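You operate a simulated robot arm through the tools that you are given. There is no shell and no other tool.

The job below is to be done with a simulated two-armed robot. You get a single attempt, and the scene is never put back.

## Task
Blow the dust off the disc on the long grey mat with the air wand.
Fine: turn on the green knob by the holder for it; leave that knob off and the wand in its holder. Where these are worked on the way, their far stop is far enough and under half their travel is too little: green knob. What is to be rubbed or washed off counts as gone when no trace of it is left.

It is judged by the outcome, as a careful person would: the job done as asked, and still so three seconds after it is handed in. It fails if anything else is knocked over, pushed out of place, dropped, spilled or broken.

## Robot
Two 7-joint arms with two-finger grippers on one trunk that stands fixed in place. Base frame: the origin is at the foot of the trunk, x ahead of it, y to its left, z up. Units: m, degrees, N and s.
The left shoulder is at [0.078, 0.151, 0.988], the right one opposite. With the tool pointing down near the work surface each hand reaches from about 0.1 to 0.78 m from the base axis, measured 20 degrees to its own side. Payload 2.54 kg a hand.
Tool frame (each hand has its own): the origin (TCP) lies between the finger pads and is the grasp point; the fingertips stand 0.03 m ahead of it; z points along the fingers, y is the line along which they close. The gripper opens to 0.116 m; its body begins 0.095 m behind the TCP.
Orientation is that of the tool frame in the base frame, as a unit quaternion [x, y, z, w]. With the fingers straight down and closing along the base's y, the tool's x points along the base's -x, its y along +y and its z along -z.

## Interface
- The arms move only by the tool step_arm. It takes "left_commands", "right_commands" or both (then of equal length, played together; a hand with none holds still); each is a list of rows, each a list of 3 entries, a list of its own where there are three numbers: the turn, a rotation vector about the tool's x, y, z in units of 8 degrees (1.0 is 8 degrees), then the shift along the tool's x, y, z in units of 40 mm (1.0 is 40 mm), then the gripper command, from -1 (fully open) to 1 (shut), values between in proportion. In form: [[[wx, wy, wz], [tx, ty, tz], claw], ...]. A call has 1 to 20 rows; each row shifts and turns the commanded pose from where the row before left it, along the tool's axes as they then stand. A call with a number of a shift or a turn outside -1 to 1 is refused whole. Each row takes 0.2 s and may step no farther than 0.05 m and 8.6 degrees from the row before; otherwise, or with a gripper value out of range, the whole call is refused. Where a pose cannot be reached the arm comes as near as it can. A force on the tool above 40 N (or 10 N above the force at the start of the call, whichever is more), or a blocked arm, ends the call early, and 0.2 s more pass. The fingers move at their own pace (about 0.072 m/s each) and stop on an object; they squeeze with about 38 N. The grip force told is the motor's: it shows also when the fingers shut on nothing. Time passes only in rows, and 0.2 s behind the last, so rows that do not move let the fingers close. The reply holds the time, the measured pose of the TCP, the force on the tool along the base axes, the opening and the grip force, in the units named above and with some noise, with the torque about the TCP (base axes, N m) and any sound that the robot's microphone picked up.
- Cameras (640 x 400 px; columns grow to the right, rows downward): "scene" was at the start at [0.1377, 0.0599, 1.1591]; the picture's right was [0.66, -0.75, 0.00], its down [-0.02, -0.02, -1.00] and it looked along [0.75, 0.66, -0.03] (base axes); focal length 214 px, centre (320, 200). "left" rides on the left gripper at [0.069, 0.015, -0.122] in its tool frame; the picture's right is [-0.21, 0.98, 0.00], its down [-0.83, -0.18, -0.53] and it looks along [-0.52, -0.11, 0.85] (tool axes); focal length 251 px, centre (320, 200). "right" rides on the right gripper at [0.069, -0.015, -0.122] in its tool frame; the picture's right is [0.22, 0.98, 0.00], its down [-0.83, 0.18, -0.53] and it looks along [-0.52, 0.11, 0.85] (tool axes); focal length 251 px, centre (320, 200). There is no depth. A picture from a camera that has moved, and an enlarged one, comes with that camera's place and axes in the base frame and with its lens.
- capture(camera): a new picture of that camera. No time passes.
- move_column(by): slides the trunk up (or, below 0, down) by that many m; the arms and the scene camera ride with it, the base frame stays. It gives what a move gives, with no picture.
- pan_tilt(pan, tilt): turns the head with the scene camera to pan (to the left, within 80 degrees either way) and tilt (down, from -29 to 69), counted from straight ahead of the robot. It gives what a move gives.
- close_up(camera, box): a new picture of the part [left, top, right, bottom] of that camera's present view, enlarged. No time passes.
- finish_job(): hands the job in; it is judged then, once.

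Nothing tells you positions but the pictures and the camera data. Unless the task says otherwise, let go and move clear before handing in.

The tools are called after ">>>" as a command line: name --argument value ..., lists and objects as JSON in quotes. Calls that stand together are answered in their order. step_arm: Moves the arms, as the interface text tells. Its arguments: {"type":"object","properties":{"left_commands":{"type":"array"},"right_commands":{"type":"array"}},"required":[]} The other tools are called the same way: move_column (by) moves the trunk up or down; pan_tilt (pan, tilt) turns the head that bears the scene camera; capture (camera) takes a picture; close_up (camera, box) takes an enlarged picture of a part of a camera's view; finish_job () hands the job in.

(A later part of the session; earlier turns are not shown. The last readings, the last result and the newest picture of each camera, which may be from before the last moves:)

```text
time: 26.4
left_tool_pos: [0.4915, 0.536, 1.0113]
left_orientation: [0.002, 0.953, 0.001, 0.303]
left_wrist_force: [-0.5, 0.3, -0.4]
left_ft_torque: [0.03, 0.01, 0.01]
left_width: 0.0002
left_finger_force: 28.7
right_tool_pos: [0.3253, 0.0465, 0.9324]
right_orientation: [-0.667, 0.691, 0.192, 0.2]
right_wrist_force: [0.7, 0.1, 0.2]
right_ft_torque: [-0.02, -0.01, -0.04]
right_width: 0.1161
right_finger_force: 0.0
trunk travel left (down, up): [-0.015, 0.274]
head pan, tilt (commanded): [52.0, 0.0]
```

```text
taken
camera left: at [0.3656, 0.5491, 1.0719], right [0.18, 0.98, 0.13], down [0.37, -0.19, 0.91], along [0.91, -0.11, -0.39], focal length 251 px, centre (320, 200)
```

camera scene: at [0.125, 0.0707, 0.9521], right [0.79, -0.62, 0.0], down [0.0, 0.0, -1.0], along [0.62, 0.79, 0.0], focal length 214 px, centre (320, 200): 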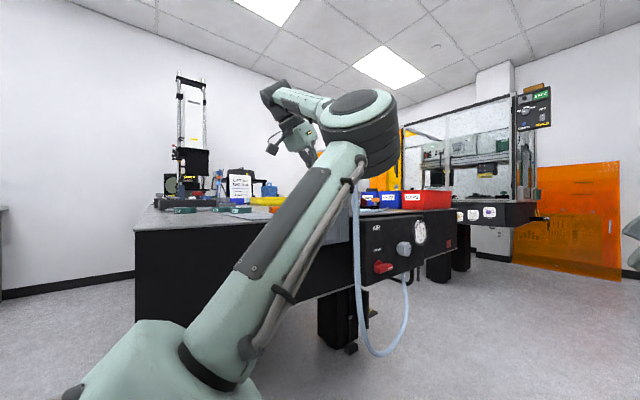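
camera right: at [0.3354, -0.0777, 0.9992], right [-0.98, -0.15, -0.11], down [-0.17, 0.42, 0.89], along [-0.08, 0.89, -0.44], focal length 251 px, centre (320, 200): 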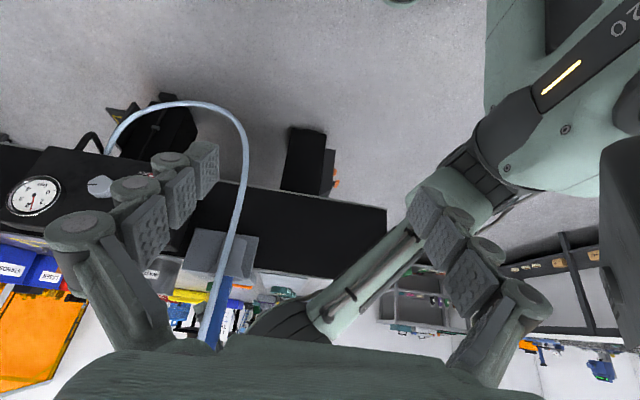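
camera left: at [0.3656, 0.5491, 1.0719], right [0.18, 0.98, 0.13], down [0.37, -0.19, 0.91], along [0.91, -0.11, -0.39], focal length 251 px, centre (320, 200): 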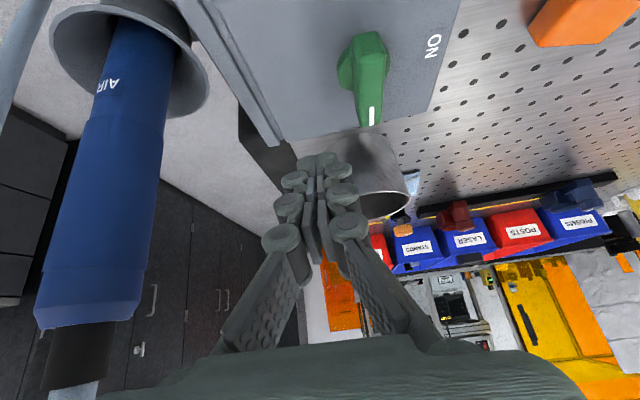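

The forearm is now clear of the hose. I'll lower the fingertips beside the bar's marked end.

>>> step_arm --left_commands '[[[0, 0, 0], [0.309, 0, 0.44], 1], [[0, 0, 0], [0.309, 0, 0.44], 1], [[0, 0, 0], [0, 0, 0], 1]]'

>>> capture --camera "left"

>>> close_up --camera "left" --box '[220, 0, 480, 240]'

```text
time: 27.1
left_tool_pos: [0.4922, 0.5349, 0.9688]
left_orientation: [0.002, 0.953, 0.002, 0.304]
left_wrist_force: [0.3, 0.1, 0.4]
left_ft_torque: [0.01, -0.01, 0.01]
left_width: 0.0
left_finger_force: 28.9
right_tool_pos: [0.3246, 0.0472, 0.9321]
right_orientation: [-0.668, 0.691, 0.192, 0.199]
right_wrist_force: [-0.3, 0.3, 0.9]
right_ft_torque: [0.0, 0.03, -0.01]
right_width: 0.1161
right_finger_force: 0.1
trunk travel left (down, up): [-0.015, 0.274]
head pan, tilt (commanded): [52.0, 0.0]
```

```text
taken
camera left: at [0.3662, 0.5496, 1.0291], right [0.18, 0.98, 0.13], down [0.37, -0.19, 0.91], along [0.91, -0.11, -0.39], focal length 251 px, centre (320, 200)
```

left: 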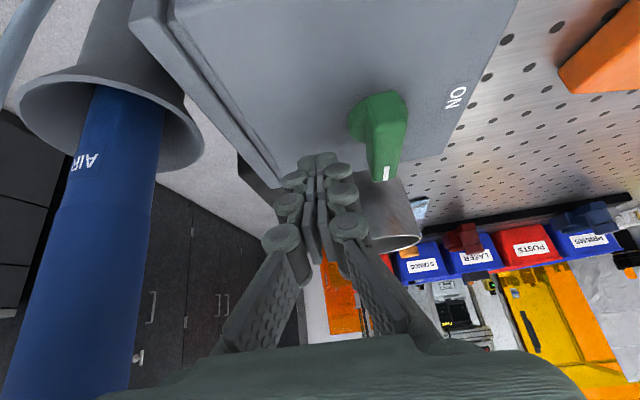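

```text
1.67 times, centred on (350, 120) of left
camera zoom: at [0.3662, 0.5496, 1.0291], right [0.18, 0.98, 0.13], down [0.37, -0.19, 0.91], along [0.91, -0.11, -0.39], focal length 419 px, centre (270, 333)
```

zoom: 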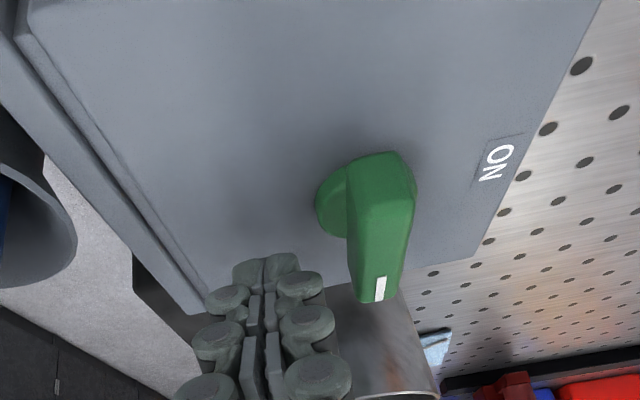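

The fingertips are beside the bar's marked end at bar height. I'll shift slightly inward and push toward +y to swing it to ON.

>>> step_arm --left_commands '[[[0, 0, 0], [0.164, 0, -0.115], 1], [[0, 0, 0], [0, 0.25, 0], 1], [[0, 0, 0], [0, 0.25, 0], 1], [[0, 0, 0], [0, 0.25, 0], 1], [[0, 0, 0], [0, 0.25, 0], 1], [[0, 0, 0], [0, 0.25, 0], 1], [[0, 0, 0], [0, 0, 0], 1]]'

>>> capture --camera "left"

>>> close_up --camera "left" --box '[220, 0, 480, 240]'

```text
time: 28.2
left_tool_pos: [0.4864, 0.5522, 0.9704]
left_orientation: [0.01, 0.953, -0.005, 0.303]
left_wrist_force: [-1.9, -11.5, 4.1]
left_ft_torque: [-0.09, 0.05, 0.05]
left_width: 0.0001
left_finger_force: 28.5
right_tool_pos: [0.3242, 0.0453, 0.9316]
right_orientation: [-0.668, 0.691, 0.192, 0.2]
right_wrist_force: [0.4, -0.4, -0.6]
right_ft_torque: [0.02, 0.04, 0.01]
right_width: 0.1158
right_finger_force: 0.1
trunk travel left (down, up): [-0.015, 0.274]
head pan, tilt (commanded): [52.0, 0.0]
stopped in row 5 (left hand): the force on the tool passed its limit at 46 N (the readings are from after the stop); the commanded pose is now the measured one
```

```text
taken
camera left: at [0.3612, 0.5698, 1.0313], right [0.2, 0.97, 0.12], down [0.36, -0.19, 0.91], along [0.91, -0.14, -0.39], focal length 251 px, centre (320, 200)
```

left: 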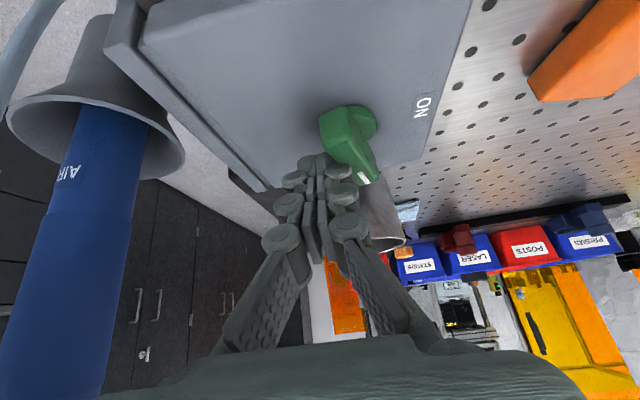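

```text
1.67 times, centred on (350, 120) of left
camera zoom: at [0.3612, 0.5698, 1.0313], right [0.2, 0.97, 0.12], down [0.36, -0.19, 0.91], along [0.91, -0.14, -0.39], focal length 419 px, centre (270, 333)
```

zoom: 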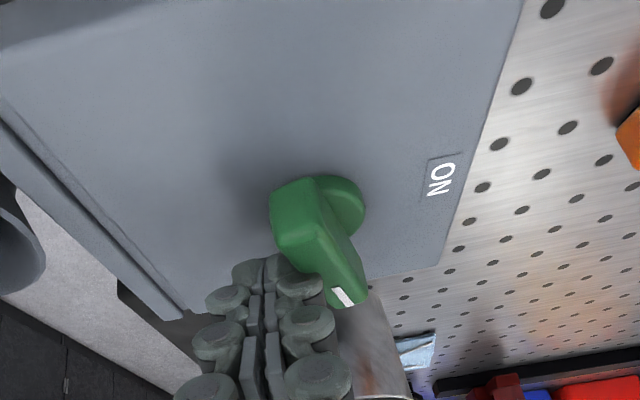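

The bar turned only slightly before the force limit tripped; the fingertip was probably also bearing on the round hub. I'll back off, go a little higher and further out along the bar, then push slowly.

>>> step_arm --left_commands '[[[0, 0, 0], [0, -0.2, 0], 1], [[0, 0, 0], [-0.262, 0, 0.062], 1], [[0, 0, 0], [0, 0.1, 0], 1], [[0, 0, 0], [0, 0.1, 0], 1], [[0, 0, 0], [0, 0.1, 0], 1], [[0, 0, 0], [0, 0.1, 0], 1], [[0, 0, 0], [0, 0.1, 0], 1], [[0, 0, 0], [0, 0.1, 0], 1]]'

>>> close_up --camera "left" --box '[220, 0, 480, 240]'

```text
time: 30.0
left_tool_pos: [0.4973, 0.5693, 0.9747]
left_orientation: [0.01, 0.953, -0.005, 0.302]
left_wrist_force: [13.1, -6.5, 8.7]
left_ft_torque: [0.01, -0.08, 0.02]
left_width: 0.006
left_finger_force: 28.6
right_tool_pos: [0.3243, 0.045, 0.9318]
right_orientation: [-0.666, 0.692, 0.193, 0.2]
right_wrist_force: [-0.4, 0.2, -0.4]
right_ft_torque: [0.0, -0.03, -0.04]
right_width: 0.116
right_finger_force: 0.0
trunk travel left (down, up): [-0.015, 0.274]
head pan, tilt (commanded): [52.0, 0.0]
```

```text
1.67 times, centred on (350, 120) of left
camera zoom: at [0.3726, 0.5861, 1.0343], right [0.2, 0.97, 0.12], down [0.36, -0.19, 0.91], along [0.91, -0.13, -0.39], focal length 419 px, centre (270, 333)
```

zoom: 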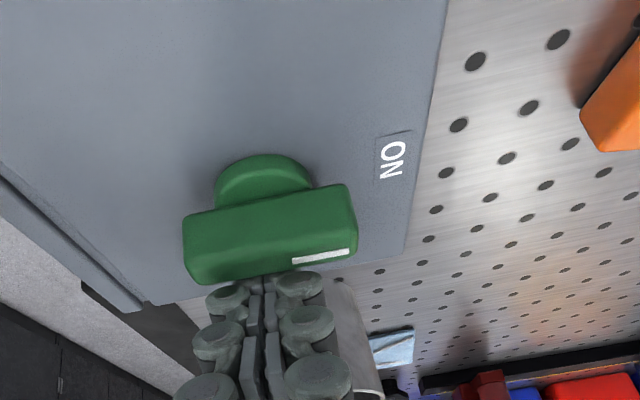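

The bar has swung round so its white mark points toward ON, with the bar lying along y. I'll back the fingers off and up, then check the knob.

>>> step_arm --left_commands '[[[0, 0, 0], [-0.205, 0, 0.143], 1], [[0, 0, 0], [-0.574, 0, -0.819], 1], [[0, 0, 0], [-0.574, 0, -0.819], 1], [[0, 0, 0], [0, 0, 0], 1]]'

>>> capture --camera "left"

>>> close_up --camera "left" --box '[220, 0, 480, 200]'

```text
time: 31.0
left_tool_pos: [0.5057, 0.57, 1.0537]
left_orientation: [0.008, 0.953, -0.005, 0.302]
left_wrist_force: [-1.0, 0.4, -0.2]
left_ft_torque: [-0.02, 0.0, 0.03]
left_width: 0.0001
left_finger_force: 28.1
right_tool_pos: [0.3239, 0.0469, 0.9326]
right_orientation: [-0.667, 0.692, 0.191, 0.199]
right_wrist_force: [-0.1, 0.1, 0.5]
right_ft_torque: [-0.03, 0.02, 0.02]
right_width: 0.116
right_finger_force: 0.1
trunk travel left (down, up): [-0.015, 0.274]
head pan, tilt (commanded): [52.0, 0.0]
```

```text
taken
camera left: at [0.38, 0.5868, 1.1144], right [0.19, 0.97, 0.12], down [0.37, -0.18, 0.91], along [0.91, -0.13, -0.39], focal length 251 px, centre (320, 200)
```

left: 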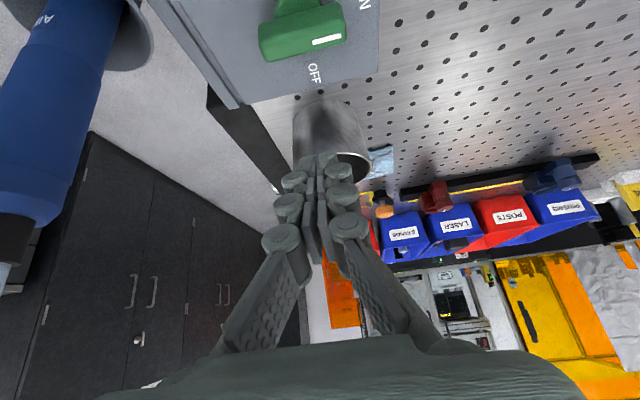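

```text
2.00 times, centred on (350, 100) of left
camera zoom: at [0.38, 0.5868, 1.1144], right [0.19, 0.97, 0.12], down [0.37, -0.18, 0.91], along [0.91, -0.13, -0.39], focal length 503 px, centre (260, 400)
```

zoom: 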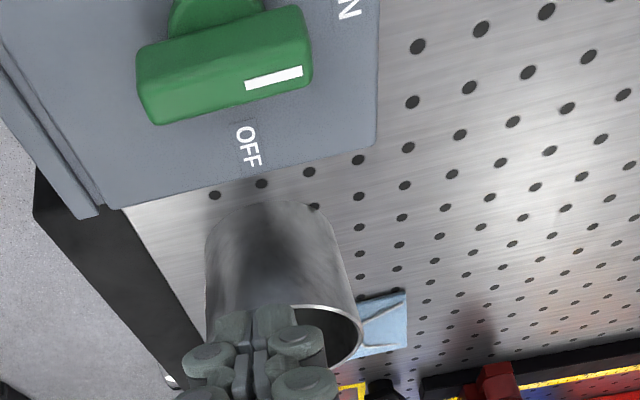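

The knob is on: the mark points to ON and the bar is parallel to the table edge. Next I'll pull back over the table and pitch the hand level, pointing +x, ready to grip the wand at about z = 1.03.

>>> step_arm --left_commands '[[[0, 0, 0], [0.51, -0.125, -0.8625], 1], [[0, 0, 0], [0.51, -0.125, -0.8625], 1], [[0, 0, 0], [0.51, -0.125, -0.8625], 1], [[0, 0, 0], [0.51, -0.125, -0.8625], 1], [[0, -0.982, 0], [0, 0, 0], 0.5], [[0, -0.982, 0], [0, 0, 0], 0], [[0, -0.982, 0], [0, 0, 0], -0.4], [[0, -0.982, 0], [0, 0, 0], -0.4], [[0, -0.982, 0], [0, 0, 0], -0.4], [[0, -0.982, 0], [0, 0, 0], -0.4], [[0, -0.982, 0], [0, 0, 0], -0.4], [[0, 0, 0], [0, 0, 0], -0.4]]'

>>> capture --camera "scene"

>>> capture --camera "left"

>>> capture --camera "right"

```text
time: 33.6
left_tool_pos: [0.3594, 0.5553, 1.1194]
left_orientation: [0.005, 0.705, -0.009, 0.709]
left_wrist_force: [-0.7, 0.0, 0.1]
left_ft_torque: [0.01, 0.03, -0.01]
left_width: 0.0812
left_finger_force: 0.1
right_tool_pos: [0.3242, 0.0462, 0.9321]
right_orientation: [-0.668, 0.692, 0.191, 0.199]
right_wrist_force: [0.1, 0.6, -0.5]
right_ft_torque: [0.0, 0.01, -0.02]
right_width: 0.1161
right_finger_force: 0.1
trunk travel left (down, up): [-0.015, 0.274]
head pan, tilt (commanded): [52.0, 0.0]
```

```text
taken
camera scene: at [0.1251, 0.0707, 0.952], right [0.79, -0.62, 0.0], down [0.0, 0.0, -1.0], along [0.62, 0.79, 0.0], focal length 214 px, centre (320, 200)
```

scene: 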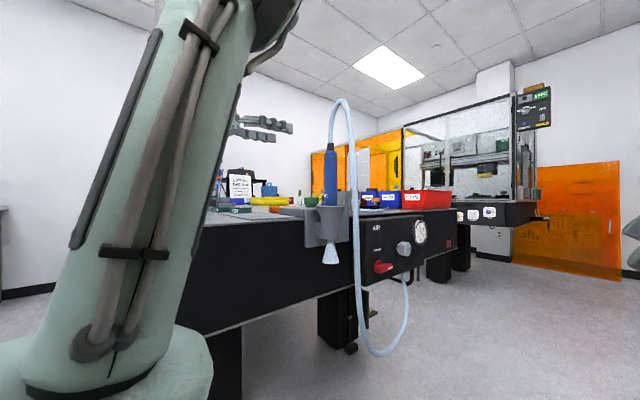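

```text
taken
camera left: at [0.2395, 0.5708, 1.0498], right [0.02, 0.98, 0.21], down [-0.54, -0.17, 0.82], along [0.84, -0.13, 0.53], focal length 251 px, centre (320, 200)
```

left: 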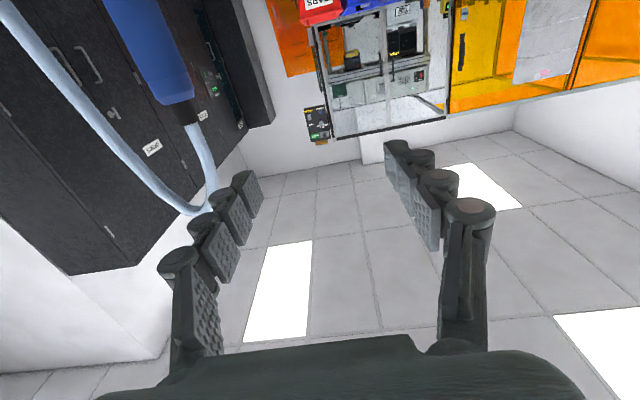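

```text
taken
camera right: at [0.3355, -0.0776, 0.9991], right [-0.98, -0.15, -0.11], down [-0.17, 0.42, 0.89], along [-0.08, 0.89, -0.44], focal length 251 px, centre (320, 200)
```

right: 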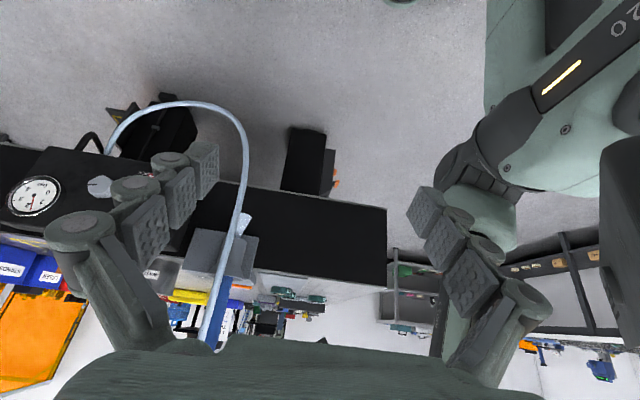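

Air is visibly flowing: a white cone shows beneath the holder. The hand is level and the wand and hose are in plain view; I'll zoom in to measure the wand.

>>> close_up --camera "scene" --box '[230, 80, 430, 280]'

>>> close_up --camera "scene" --box '[280, 130, 390, 280]'

```text
2.00 times, centred on (330, 180) of scene
camera zoom: at [0.1251, 0.0707, 0.952], right [0.79, -0.62, 0.0], down [0.0, 0.0, -1.0], along [0.62, 0.79, 0.0], focal length 429 px, centre (300, 240)
```

zoom: 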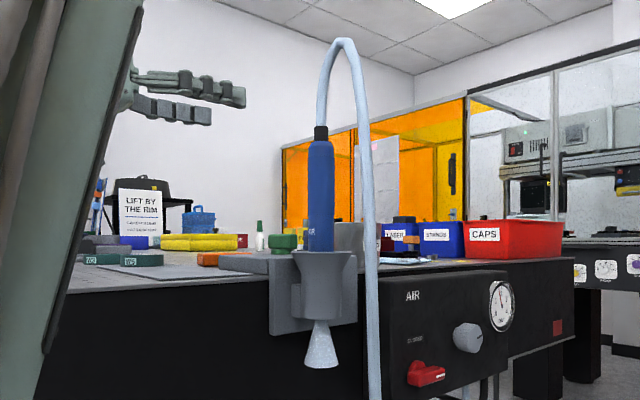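

```text
2.67 times, centred on (335, 205) of scene
camera zoom: at [0.1251, 0.0707, 0.952], right [0.79, -0.62, 0.0], down [0.0, 0.0, -1.0], along [0.62, 0.79, 0.0], focal length 572 px, centre (280, 187)
```

zoom: 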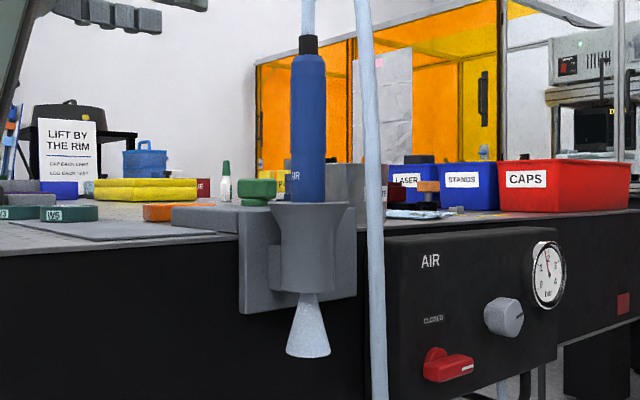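

The wand runs from a nozzle tip near z≈0.86 at the holder bottom to z≈1.07 at the top. I'll move the open hand in front of it at z≈1.03, still short of the wand.

>>> step_arm --left_commands '[[[0, 0, 0], [0.556, -0.656, -0.056], -0.4], [[0, 0, 0], [0.556, -0.656, -0.056], -0.4], [[0, 0, 0], [0.556, -0.656, -0.056], -0.4], [[0, 0, 0], [0.556, -0.656, -0.056], -0.4], [[0, 0, 0], [0, 0, 0], -0.4]]'

>>> capture --camera "scene"

>>> capture --camera "left"

>>> close_up --camera "scene" --box '[230, 80, 430, 280]'

```text
time: 34.8
left_tool_pos: [0.3491, 0.4493, 1.0323]
left_orientation: [0.006, 0.706, -0.008, 0.708]
left_wrist_force: [-0.8, 0.1, -0.5]
left_ft_torque: [0.01, 0.0, 0.0]
left_width: 0.0811
left_finger_force: 0.0
right_tool_pos: [0.3249, 0.046, 0.9326]
right_orientation: [-0.668, 0.691, 0.191, 0.199]
right_wrist_force: [0.8, 0.4, 0.7]
right_ft_torque: [0.01, 0.01, -0.01]
right_width: 0.116
right_finger_force: 0.1
trunk travel left (down, up): [-0.015, 0.274]
head pan, tilt (commanded): [52.0, 0.0]
```

```text
taken
camera scene: at [0.1252, 0.0706, 0.952], right [0.79, -0.62, 0.0], down [0.0, 0.0, -1.0], along [0.62, 0.79, 0.0], focal length 214 px, centre (320, 200)
```

scene: 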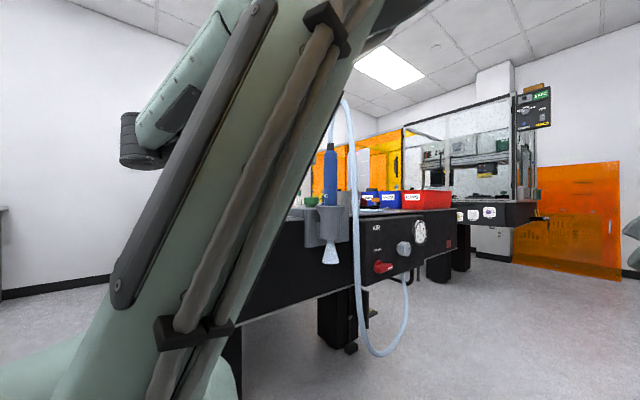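

```text
taken
camera left: at [0.2274, 0.4646, 0.9641], right [0.02, 0.98, 0.21], down [-0.54, -0.17, 0.83], along [0.84, -0.13, 0.52], focal length 251 px, centre (320, 200)
```

left: 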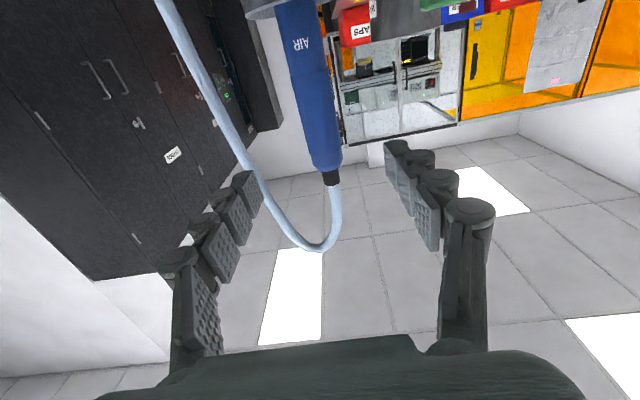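

```text
2.00 times, centred on (330, 180) of scene
camera zoom: at [0.1252, 0.0706, 0.952], right [0.79, -0.62, 0.0], down [0.0, 0.0, -1.0], along [0.62, 0.79, 0.0], focal length 429 px, centre (300, 240)
```

zoom: 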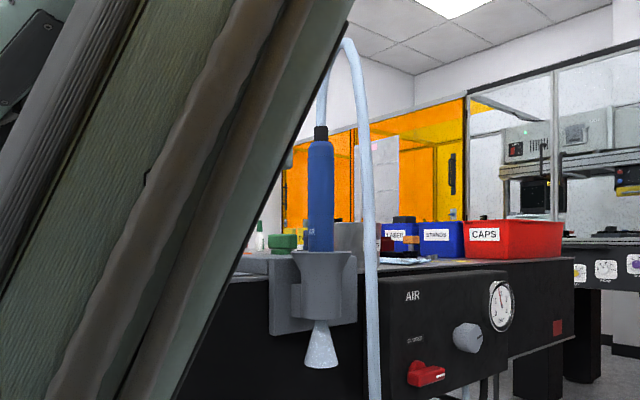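

Aligned with the wand at y≈0.45. I'll advance so it sits between the finger pads.

>>> step_arm --left_commands '[[[0, 0, 0], [0, 0.02, 0.808], -0.4], [[0, 0, 0], [0, 0.02, 0.808], -0.4], [[0, 0, 0], [0, 0.02, 0.808], -0.4], [[0, 0, 0], [0, 0, 0], -0.4]]'

>>> capture --camera "scene"

>>> capture --camera "left"

>>> capture --camera "right"

```text
time: 35.8
left_tool_pos: [0.4472, 0.4499, 1.0326]
left_orientation: [0.006, 0.706, -0.008, 0.708]
left_wrist_force: [0.6, -1.4, -0.4]
left_ft_torque: [0.01, -0.02, 0.04]
left_width: 0.0811
left_finger_force: 0.0
right_tool_pos: [0.3244, 0.0468, 0.9311]
right_orientation: [-0.667, 0.691, 0.192, 0.199]
right_wrist_force: [0.3, 0.5, 0.8]
right_ft_torque: [0.02, 0.0, -0.01]
right_width: 0.1159
right_finger_force: 0.0
trunk travel left (down, up): [-0.015, 0.274]
head pan, tilt (commanded): [52.0, 0.0]
```

```text
taken
camera scene: at [0.1253, 0.0707, 0.952], right [0.79, -0.62, 0.0], down [0.0, 0.0, -1.0], along [0.62, 0.79, 0.0], focal length 214 px, centre (320, 200)
```

scene: 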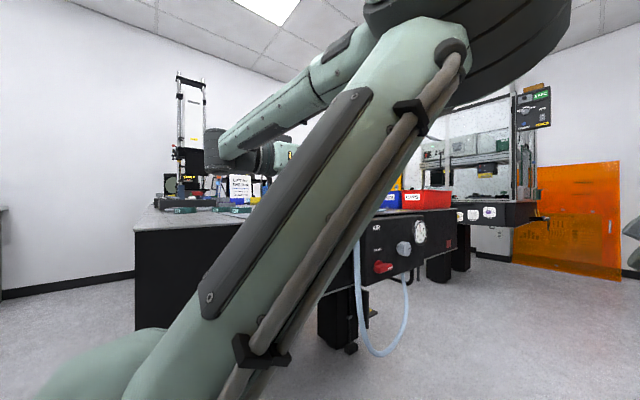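

```text
taken
camera left: at [0.3263, 0.4658, 0.9637], right [0.02, 0.98, 0.21], down [-0.54, -0.17, 0.83], along [0.84, -0.13, 0.52], focal length 251 px, centre (320, 200)
```

left: 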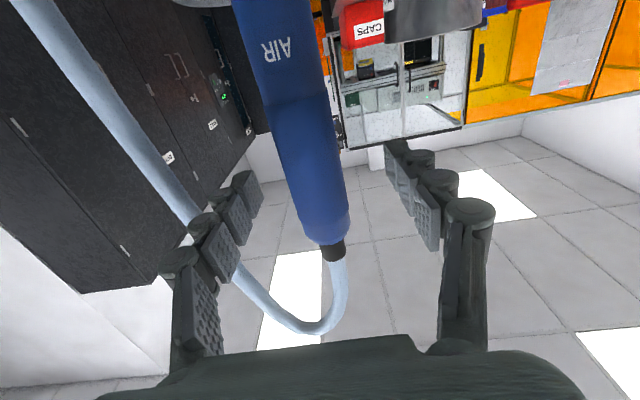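

```text
taken
camera right: at [0.3356, -0.0776, 0.999], right [-0.98, -0.15, -0.11], down [-0.17, 0.42, 0.89], along [-0.08, 0.89, -0.44], focal length 251 px, centre (320, 200)
```

right: 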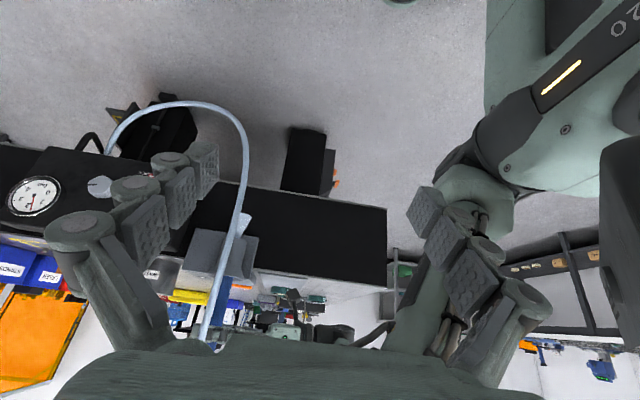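

The wand is centred between the pads. Closing the gripper on it.

>>> step_arm --left_commands '[[[0, 0, 0], [0, 0, 0], 1], [[0, 0, 0], [0, 0, 0], 1], [[0, 0, 0], [0, 0, 0], 1], [[0, 0, 0], [0, 0, 0], 1]]'

>>> capture --camera "left"

```text
time: 36.8
left_tool_pos: [0.4465, 0.4491, 1.0323]
left_orientation: [0.005, 0.706, -0.008, 0.708]
left_wrist_force: [0.1, -0.3, 0.5]
left_ft_torque: [-0.02, -0.06, -0.05]
left_width: 0.0268
left_finger_force: 38.4
right_tool_pos: [0.3251, 0.0464, 0.9331]
right_orientation: [-0.667, 0.691, 0.192, 0.2]
right_wrist_force: [0.0, -0.2, -0.5]
right_ft_torque: [-0.01, -0.02, 0.0]
right_width: 0.1159
right_finger_force: 0.1
trunk travel left (down, up): [-0.015, 0.274]
head pan, tilt (commanded): [52.0, 0.0]
```

```text
taken
camera left: at [0.3258, 0.4657, 0.9638], right [0.02, 0.98, 0.21], down [-0.54, -0.17, 0.83], along [0.84, -0.13, 0.52], focal length 251 px, centre (320, 200)
```

left: 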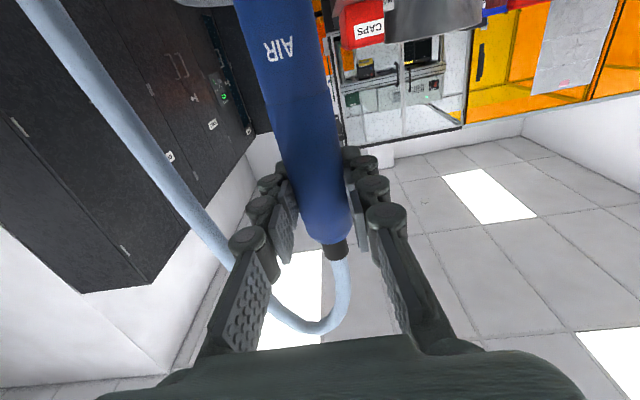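

Firm grip (width 0.027, 38 N). Lifting the wand straight up out of the holder.

>>> step_arm --left_commands '[[[0, 0, 0], [-0.4, 0, 0], 1], [[0, 0, 0], [-0.6, 0, 0], 1], [[0, 0, 0], [-0.8, 0, 0], 1], [[0, 0, 0], [-0.8, 0, 0], 1], [[0, 0, 0], [-0.8, 0, 0], 1], [[0, 0, 0], [-0.8, 0, 0], 1], [[0, 0, 0], [0, 0, 0], 1]]'

>>> capture --camera "scene"

>>> capture --camera "left"

>>> capture --camera "right"

```text
time: 38.4
left_tool_pos: [0.4461, 0.4533, 1.1972]
left_orientation: [0.004, 0.706, -0.008, 0.708]
left_wrist_force: [0.0, 0.2, -0.8]
left_ft_torque: [0.01, 0.01, 0.01]
left_width: 0.0271
left_finger_force: 37.7
right_tool_pos: [0.3246, 0.0455, 0.9318]
right_orientation: [-0.667, 0.692, 0.192, 0.2]
right_wrist_force: [0.0, -0.7, -0.1]
right_ft_torque: [-0.01, 0.0, 0.02]
right_width: 0.1161
right_finger_force: 0.1
trunk travel left (down, up): [-0.015, 0.274]
head pan, tilt (commanded): [52.0, 0.0]
```

```text
taken
camera scene: at [0.1251, 0.0707, 0.952], right [0.79, -0.62, 0.0], down [0.0, 0.0, -1.0], along [0.62, 0.79, 0.0], focal length 214 px, centre (320, 200)
```

scene: 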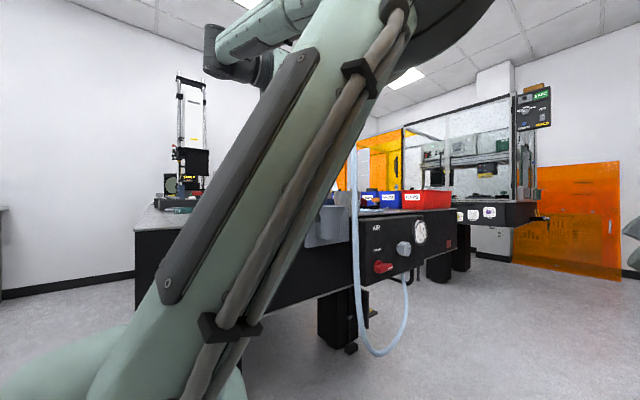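

```text
taken
camera left: at [0.3257, 0.4674, 1.1289], right [0.02, 0.98, 0.21], down [-0.54, -0.17, 0.83], along [0.84, -0.13, 0.52], focal length 251 px, centre (320, 200)
```

left: 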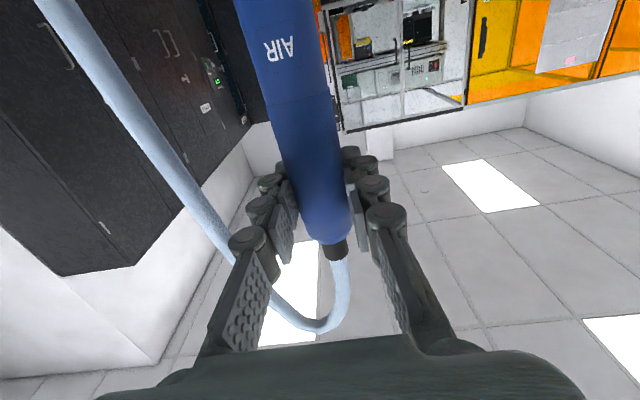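

```text
taken
camera right: at [0.3355, -0.0776, 0.9991], right [-0.98, -0.15, -0.11], down [-0.17, 0.42, 0.89], along [-0.08, 0.89, -0.44], focal length 251 px, centre (320, 200)
```

right: 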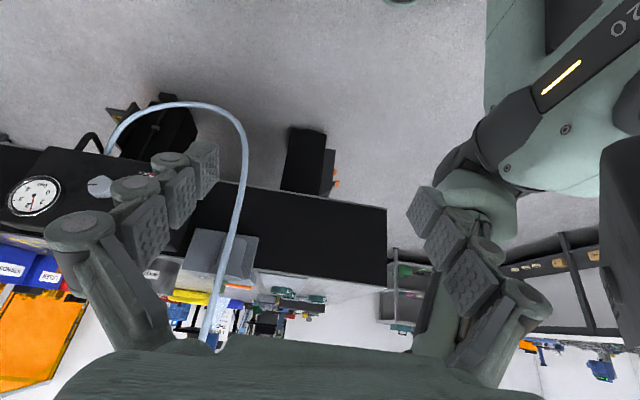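

The wand is out cleanly, with the nozzle now near z≈1.025. I'll raise the trunk for a better view, then carry the wand upright over the mat toward the disc, keeping the nozzle well above everything.

>>> move_column --by 0.15

>>> step_arm --left_commands '[[[0, 0, 0], [0.417, 0.696, -0.358], 1], [[0, 0, 0], [0.417, 0.696, -0.358], 1], [[0, 0, 0], [0.417, 0.696, -0.358], 1], [[0, 0, 0], [0.417, 0.696, -0.358], 1], [[0, 0, 0], [0.417, 0.696, -0.358], 1], [[0, 0, 0], [0.417, 0.696, -0.358], 1], [[0, 0, 0], [0, 0, 0], 1]]'

>>> capture --camera "scene"

>>> capture --camera "right"

```text
time: 40.1
left_tool_pos: [0.4471, 0.4523, 1.3477]
left_orientation: [0.005, 0.706, -0.009, 0.708]
left_wrist_force: [-0.3, 0.0, -0.7]
left_ft_torque: [-0.01, 0.02, 0.01]
left_width: 0.0269
left_finger_force: 38.3
right_tool_pos: [0.3244, 0.0456, 1.0826]
right_orientation: [-0.668, 0.691, 0.191, 0.199]
right_wrist_force: [0.0, -0.2, -0.2]
right_ft_torque: [0.02, -0.01, 0.0]
right_width: 0.1159
right_finger_force: 0.0
trunk travel left (down, up): [-0.165, 0.124]
head pan, tilt (commanded): [52.0, 0.0]
```

```text
time: 41.7
left_tool_pos: [0.3652, 0.6208, 1.2461]
left_orientation: [0.006, 0.706, -0.009, 0.708]
left_wrist_force: [-0.4, 0.3, -1.2]
left_ft_torque: [-0.04, 0.04, -0.01]
left_width: 0.027
left_finger_force: 38.5
right_tool_pos: [0.3254, 0.0471, 1.0826]
right_orientation: [-0.668, 0.691, 0.192, 0.199]
right_wrist_force: [-0.2, 0.6, -0.4]
right_ft_torque: [-0.01, 0.01, -0.02]
right_width: 0.116
right_finger_force: 0.2
trunk travel left (down, up): [-0.165, 0.124]
head pan, tilt (commanded): [52.0, 0.0]
```

```text
taken
camera scene: at [0.1251, 0.0709, 1.102], right [0.79, -0.62, 0.0], down [0.0, 0.0, -1.0], along [0.62, 0.79, 0.0], focal length 214 px, centre (320, 200)
```

scene: 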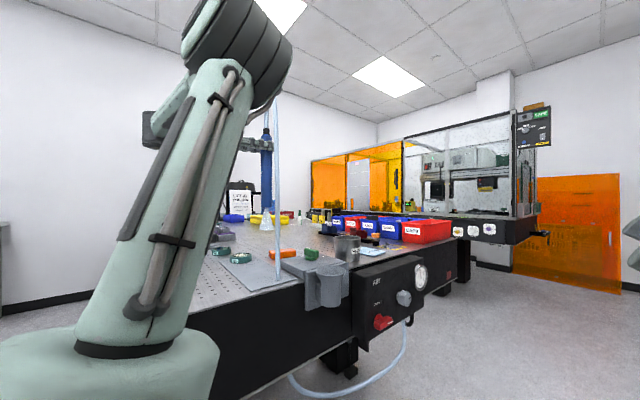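

```text
taken
camera right: at [0.3355, -0.0774, 1.1491], right [-0.98, -0.15, -0.11], down [-0.17, 0.42, 0.89], along [-0.08, 0.89, -0.44], focal length 251 px, centre (320, 200)
```

right: 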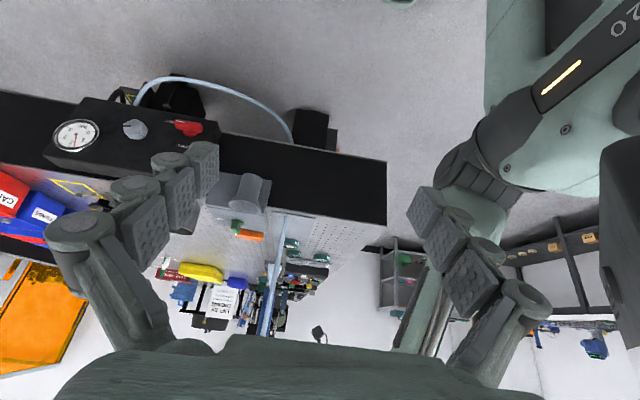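

The wand is over the mat and its jet is visible. I'll zoom in to measure the nozzle height relative to the hand.

>>> close_up --camera "scene" --box '[190, 100, 350, 290]'

>>> close_up --camera "right" --box '[190, 180, 350, 340]'

```text
2.11 times, centred on (270, 195) of scene
camera zoom: at [0.1251, 0.0709, 1.102], right [0.79, -0.62, 0.0], down [0.0, 0.0, -1.0], along [0.62, 0.79, 0.0], focal length 452 px, centre (425, 210)
```

zoom: 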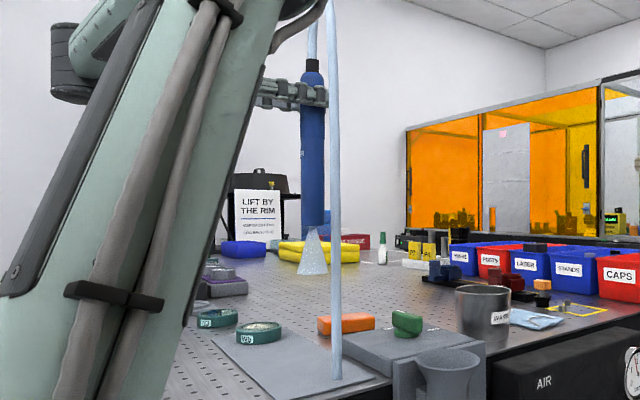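

```text
2.50 times, centred on (270, 260) of right
camera zoom: at [0.3355, -0.0774, 1.1491], right [-0.98, -0.15, -0.11], down [-0.17, 0.42, 0.89], along [-0.08, 0.89, -0.44], focal length 629 px, centre (445, 50)
```

zoom: 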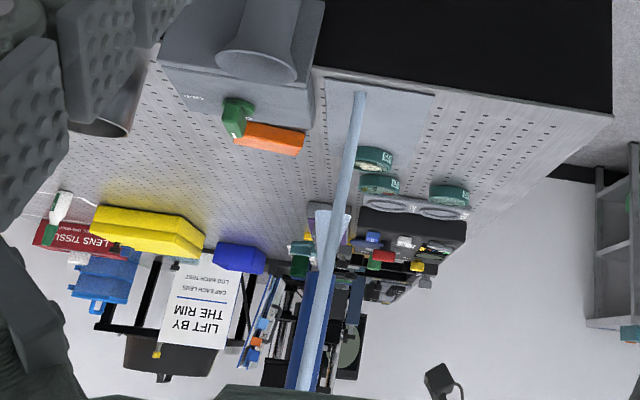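

Nozzle tip sits 0.167 m below the grip, with a visible jet about 0.058 m long. Moving above the disc at a safe height.

>>> step_arm --left_commands '[[[0, 0, 0], [0.2875, 0.79, -0.145], 1], [[0, 0, 0], [0.2875, 0.79, -0.145], 1], [[0, 0, 0], [0.2875, 0.79, -0.145], 1], [[0, 0, 0], [0.2875, 0.79, -0.145], 1], [[0, 0, 0], [0, 0, 0], 1]]'

>>> capture --camera "scene"

>>> close_up --camera "right" --box '[220, 180, 350, 300]'

>>> close_up --camera "scene" --box '[180, 160, 310, 290]'

```text
time: 42.9
left_tool_pos: [0.3429, 0.7464, 1.2006]
left_orientation: [0.004, 0.706, -0.008, 0.708]
left_wrist_force: [0.6, 0.9, -1.8]
left_ft_torque: [0.0, 0.02, 0.0]
left_width: 0.0268
left_finger_force: 37.8
right_tool_pos: [0.3243, 0.0475, 1.0831]
right_orientation: [-0.667, 0.692, 0.192, 0.2]
right_wrist_force: [-0.1, -0.5, -0.1]
right_ft_torque: [-0.02, 0.01, -0.01]
right_width: 0.1159
right_finger_force: 0.0
trunk travel left (down, up): [-0.165, 0.124]
head pan, tilt (commanded): [52.0, 0.0]
```

```text
taken
camera scene: at [0.1251, 0.0708, 1.102], right [0.79, -0.62, 0.0], down [0.0, 0.0, -1.0], along [0.62, 0.79, 0.0], focal length 214 px, centre (320, 200)
```

scene: 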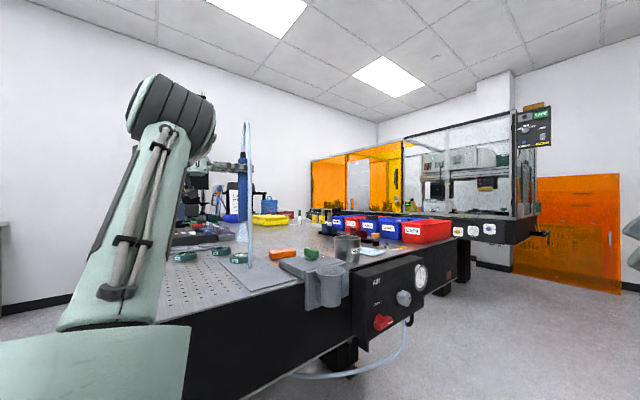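

```text
3.33 times, centred on (285, 240) of right
camera zoom: at [0.3355, -0.0775, 1.1491], right [-0.98, -0.15, -0.11], down [-0.17, 0.42, 0.89], along [-0.08, 0.89, -0.44], focal length 838 px, centre (437, 67)
```

zoom: 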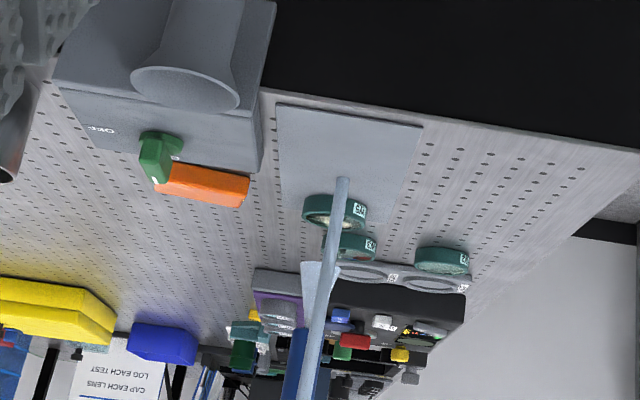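

```text
3.08 times, centred on (245, 225) of scene
camera zoom: at [0.1251, 0.0708, 1.102], right [0.79, -0.62, 0.0], down [0.0, 0.0, -1.0], along [0.62, 0.79, 0.0], focal length 660 px, centre (551, 123)
```

zoom: 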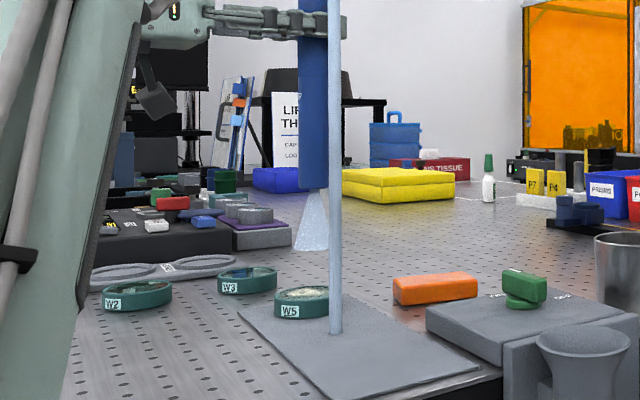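

The nozzle is directly over disc W5 and the view is good. Lowering to about 4–5 cm above the dust.

>>> step_arm --left_commands '[[[0, 0, 0], [0.4, 0.03, -0.05], 1], [[0, 0, 0], [0.4, 0.03, -0.05], 1], [[0, 0, 0], [0.4, 0.03, 0], 1], [[0, 0, 0], [0.35, 0, 0], 1], [[0, 0, 0], [0, 0, 0], 1], [[0, 0, 0], [0, 0, 0], 1]]'

>>> close_up --camera "scene" --box '[210, 210, 280, 280]'

>>> close_up --camera "right" --box '[260, 190, 330, 260]'

```text
time: 44.3
left_tool_pos: [0.34, 0.7509, 1.1369]
left_orientation: [0.006, 0.707, -0.008, 0.708]
left_wrist_force: [0.3, -0.3, -2.0]
left_ft_torque: [-0.04, 0.03, -0.03]
left_width: 0.0268
left_finger_force: 37.6
right_tool_pos: [0.3238, 0.0463, 1.0829]
right_orientation: [-0.668, 0.691, 0.193, 0.199]
right_wrist_force: [0.2, -0.1, -0.3]
right_ft_torque: [-0.01, -0.01, 0.0]
right_width: 0.1159
right_finger_force: 0.0
trunk travel left (down, up): [-0.165, 0.124]
head pan, tilt (commanded): [52.0, 0.0]
```

```text
5.71 times, centred on (245, 245) of scene
camera zoom: at [0.1252, 0.0708, 1.102], right [0.79, -0.62, 0.0], down [0.0, 0.0, -1.0], along [0.62, 0.79, 0.0], focal length 1226 px, centre (749, -57)
```

zoom: 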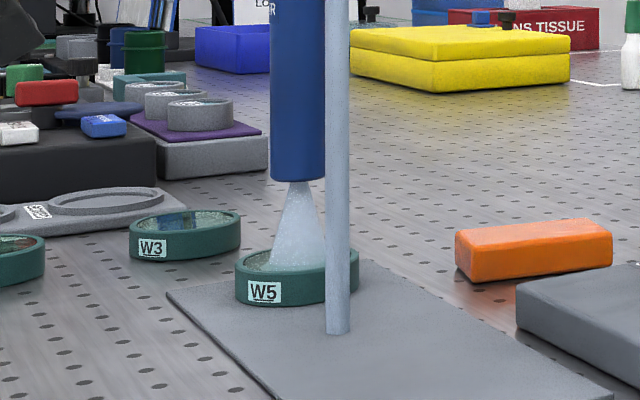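

```text
5.71 times, centred on (295, 225) of right
camera zoom: at [0.3355, -0.0775, 1.1491], right [-0.98, -0.15, -0.11], down [-0.17, 0.42, 0.89], along [-0.08, 0.89, -0.44], focal length 1437 px, centre (463, 57)
```

zoom: 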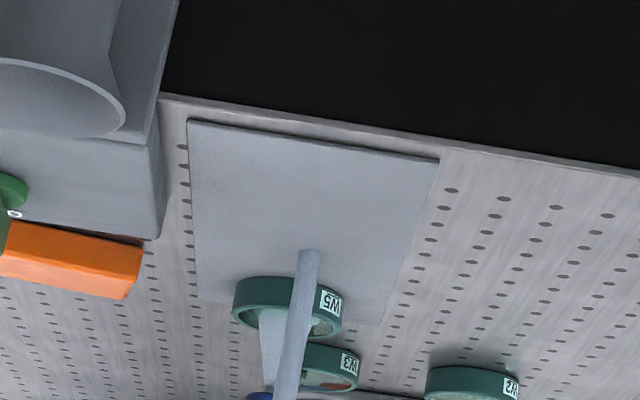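

The jet now plays inside the disc. I'll sweep it in a small spiral across the whole surface.

>>> step_arm --left_commands '[[[0, 0, 0], [0, 0, 0.25], 1], [[0, 0, 0], [0, 0.25, 0], 1], [[0, 0, 0], [0, 0, -0.25], 1], [[0, 0, 0], [0, 0, -0.25], 1], [[0, 0, 0], [0, -0.25, 0], 1], [[0, 0, 0], [0, -0.25, 0], 1], [[0, 0, 0], [0, 0, 0.25], 1], [[0, 0, 0], [0, 0, 0.25], 1], [[0, 0, 0], [0, 0, 0.25], 1], [[0, 0, 0], [0, 0.25, 0], 1], [[0, 0, 0], [0, 0.25, 0], 1], [[0, 0, 0], [0, 0.25, -0.25], 1], [[0, 0, 0], [0, 0, -0.25], 1], [[0, 0, 0], [0, 0, -0.25], 1], [[0, 0, 0], [0, -0.25, -0.25], 1], [[0, 0, 0], [0, -0.25, 0], 1], [[0, 0, 0], [0, -0.25, 0], 1], [[0, 0, 0], [0, -0.25, 0.25], 1], [[0, 0, 0], [0, 0, 0.25], 1]]'

>>> close_up --camera "scene" --box '[210, 210, 280, 280]'

>>> close_up --camera "right" --box '[260, 190, 330, 260]'

```text
time: 48.3
left_tool_pos: [0.3371, 0.7293, 1.1373]
left_orientation: [0.005, 0.706, -0.008, 0.708]
left_wrist_force: [-0.1, -0.1, -2.2]
left_ft_torque: [-0.01, 0.04, 0.01]
left_width: 0.0271
left_finger_force: 37.9
right_tool_pos: [0.325, 0.0461, 1.082]
right_orientation: [-0.667, 0.692, 0.192, 0.199]
right_wrist_force: [0.4, -1.0, 0.1]
right_ft_torque: [0.0, 0.01, 0.01]
right_width: 0.116
right_finger_force: 0.0
trunk travel left (down, up): [-0.165, 0.124]
head pan, tilt (commanded): [52.0, 0.0]
```

```text
5.71 times, centred on (245, 245) of scene
camera zoom: at [0.1252, 0.0708, 1.1019], right [0.79, -0.62, 0.0], down [0.0, 0.0, -1.0], along [0.62, 0.79, 0.0], focal length 1226 px, centre (749, -57)
```

zoom: 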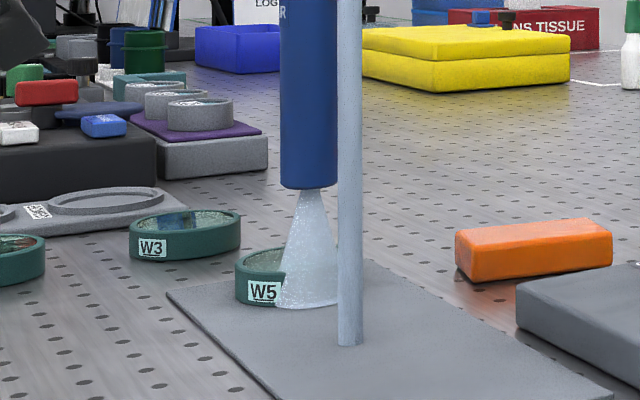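

```text
5.71 times, centred on (295, 225) of right
camera zoom: at [0.3356, -0.0775, 1.149], right [-0.98, -0.15, -0.11], down [-0.17, 0.42, 0.89], along [-0.08, 0.89, -0.44], focal length 1437 px, centre (463, 57)
```

zoom: 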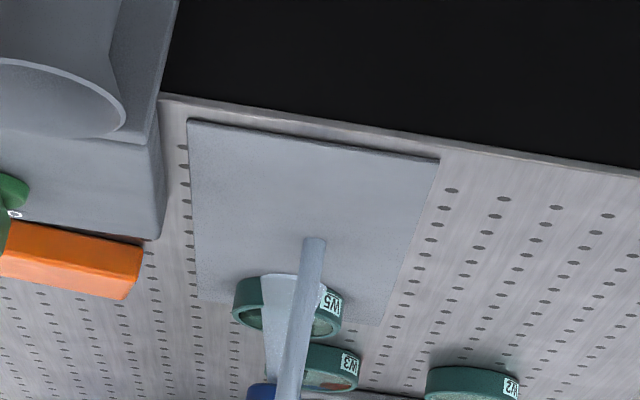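

I'll lift and shift the wand aside so that I can see the disc surface.

>>> step_arm --left_commands '[[[0, 0, 0], [-0.9, 0, 0], 1], [[0, 0, 0], [-0.9, 0, 0], 1], [[0, 0, 0], [0, 0, -0.9], 1], [[0, 0, 0], [0, 0, -0.9], 1], [[0, 0, 0], [0, 0, -0.9], 1], [[0, 0, 0], [0, 0, 0], 1]]'

>>> close_up --camera "scene" --box '[210, 220, 280, 280]'

>>> close_up --camera "right" --box '[265, 200, 325, 250]'

>>> capture --camera "scene"

```text
time: 49.7
left_tool_pos: [0.229, 0.7317, 1.2089]
left_orientation: [0.004, 0.706, -0.007, 0.708]
left_wrist_force: [-0.6, 1.1, -1.7]
left_ft_torque: [0.02, -0.01, 0.01]
left_width: 0.0271
left_finger_force: 38.2
right_tool_pos: [0.324, 0.0471, 1.0822]
right_orientation: [-0.668, 0.691, 0.192, 0.199]
right_wrist_force: [0.1, 0.8, 0.1]
right_ft_torque: [-0.02, 0.0, 0.0]
right_width: 0.116
right_finger_force: 0.1
trunk travel left (down, up): [-0.165, 0.124]
head pan, tilt (commanded): [52.0, 0.0]
```

```text
6.67 times, centred on (245, 250) of scene
camera zoom: at [0.125, 0.0709, 1.102], right [0.79, -0.62, 0.0], down [0.0, 0.0, -1.0], along [0.62, 0.79, 0.0], focal length 1430 px, centre (820, -133)
```

zoom: 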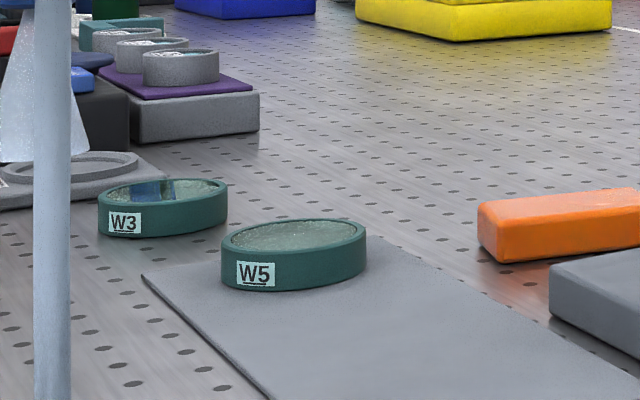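

```text
8.00 times, centred on (295, 225) of right
camera zoom: at [0.3354, -0.0774, 1.1491], right [-0.98, -0.15, -0.11], down [-0.17, 0.42, 0.89], along [-0.08, 0.89, -0.44], focal length 2012 px, centre (520, 0)
```

zoom: 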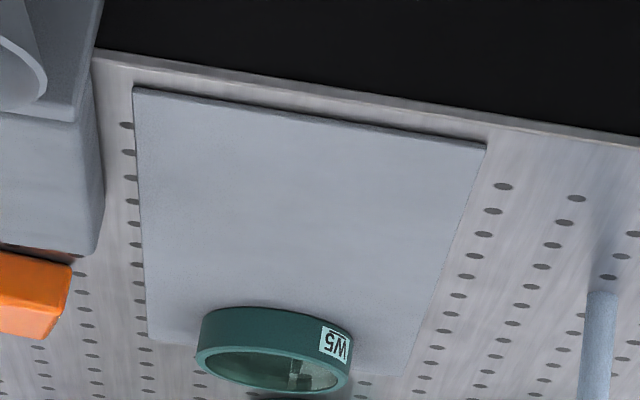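

```text
taken
camera scene: at [0.125, 0.0709, 1.102], right [0.79, -0.62, 0.0], down [0.0, 0.0, -1.0], along [0.62, 0.79, 0.0], focal length 214 px, centre (320, 200)
```

scene: 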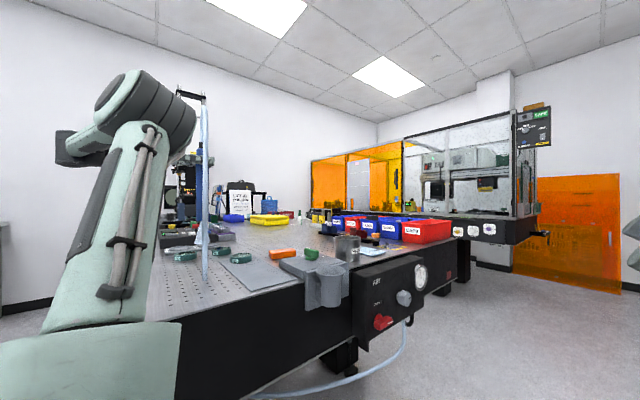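

The disc now looks clear from this shallow angle, but I want a steeper look. I'll raise the right hand so its camera looks down at the disc.

>>> step_arm --right_commands '[[[0, 0, 0], [-0.88, 0, -0.372], -1], [[0, 0, 0], [-0.88, 0, -0.372], -1], [[0, 0, 0], [-0.88, 0, -0.372], -1], [[0, 0, 0], [-0.88, 0, -0.372], -1], [[0, 0, 0], [-0.88, 0, -0.372], -1], [[0, 0, 0], [-0.88, 0, -0.372], -1], [[0, 0, 0], [-0.88, 0, -0.372], -1]]'

>>> capture --camera "right"

```text
time: 51.3
left_tool_pos: [0.2274, 0.7325, 1.2079]
left_orientation: [0.004, 0.706, -0.008, 0.708]
left_wrist_force: [0.7, 0.0, -1.9]
left_ft_torque: [-0.02, 0.02, 0.02]
left_width: 0.0269
left_finger_force: 38.0
right_tool_pos: [0.2957, 0.1885, 1.2674]
right_orientation: [-0.666, 0.693, 0.191, 0.2]
right_wrist_force: [-0.4, -0.3, 0.3]
right_ft_torque: [-0.01, 0.01, 0.03]
right_width: 0.116
right_finger_force: 0.1
right hand out of reach, approached as far as the arm can: row 6, 7
trunk travel left (down, up): [-0.165, 0.124]
head pan, tilt (commanded): [52.0, 0.0]
```

```text
taken
camera right: at [0.3057, 0.0641, 1.3338], right [-0.98, -0.14, -0.11], down [-0.17, 0.42, 0.89], along [-0.08, 0.89, -0.44], focal length 251 px, centre (320, 200)
```

right: 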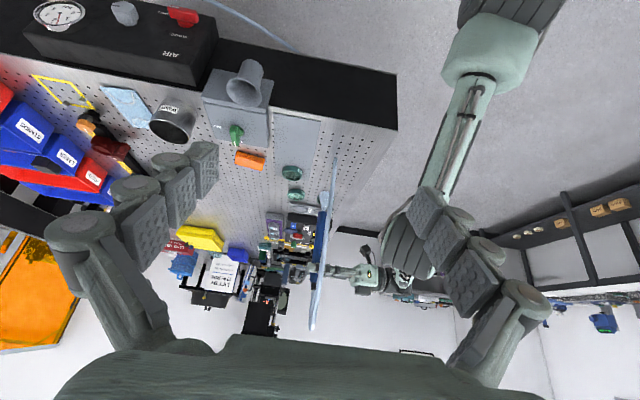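

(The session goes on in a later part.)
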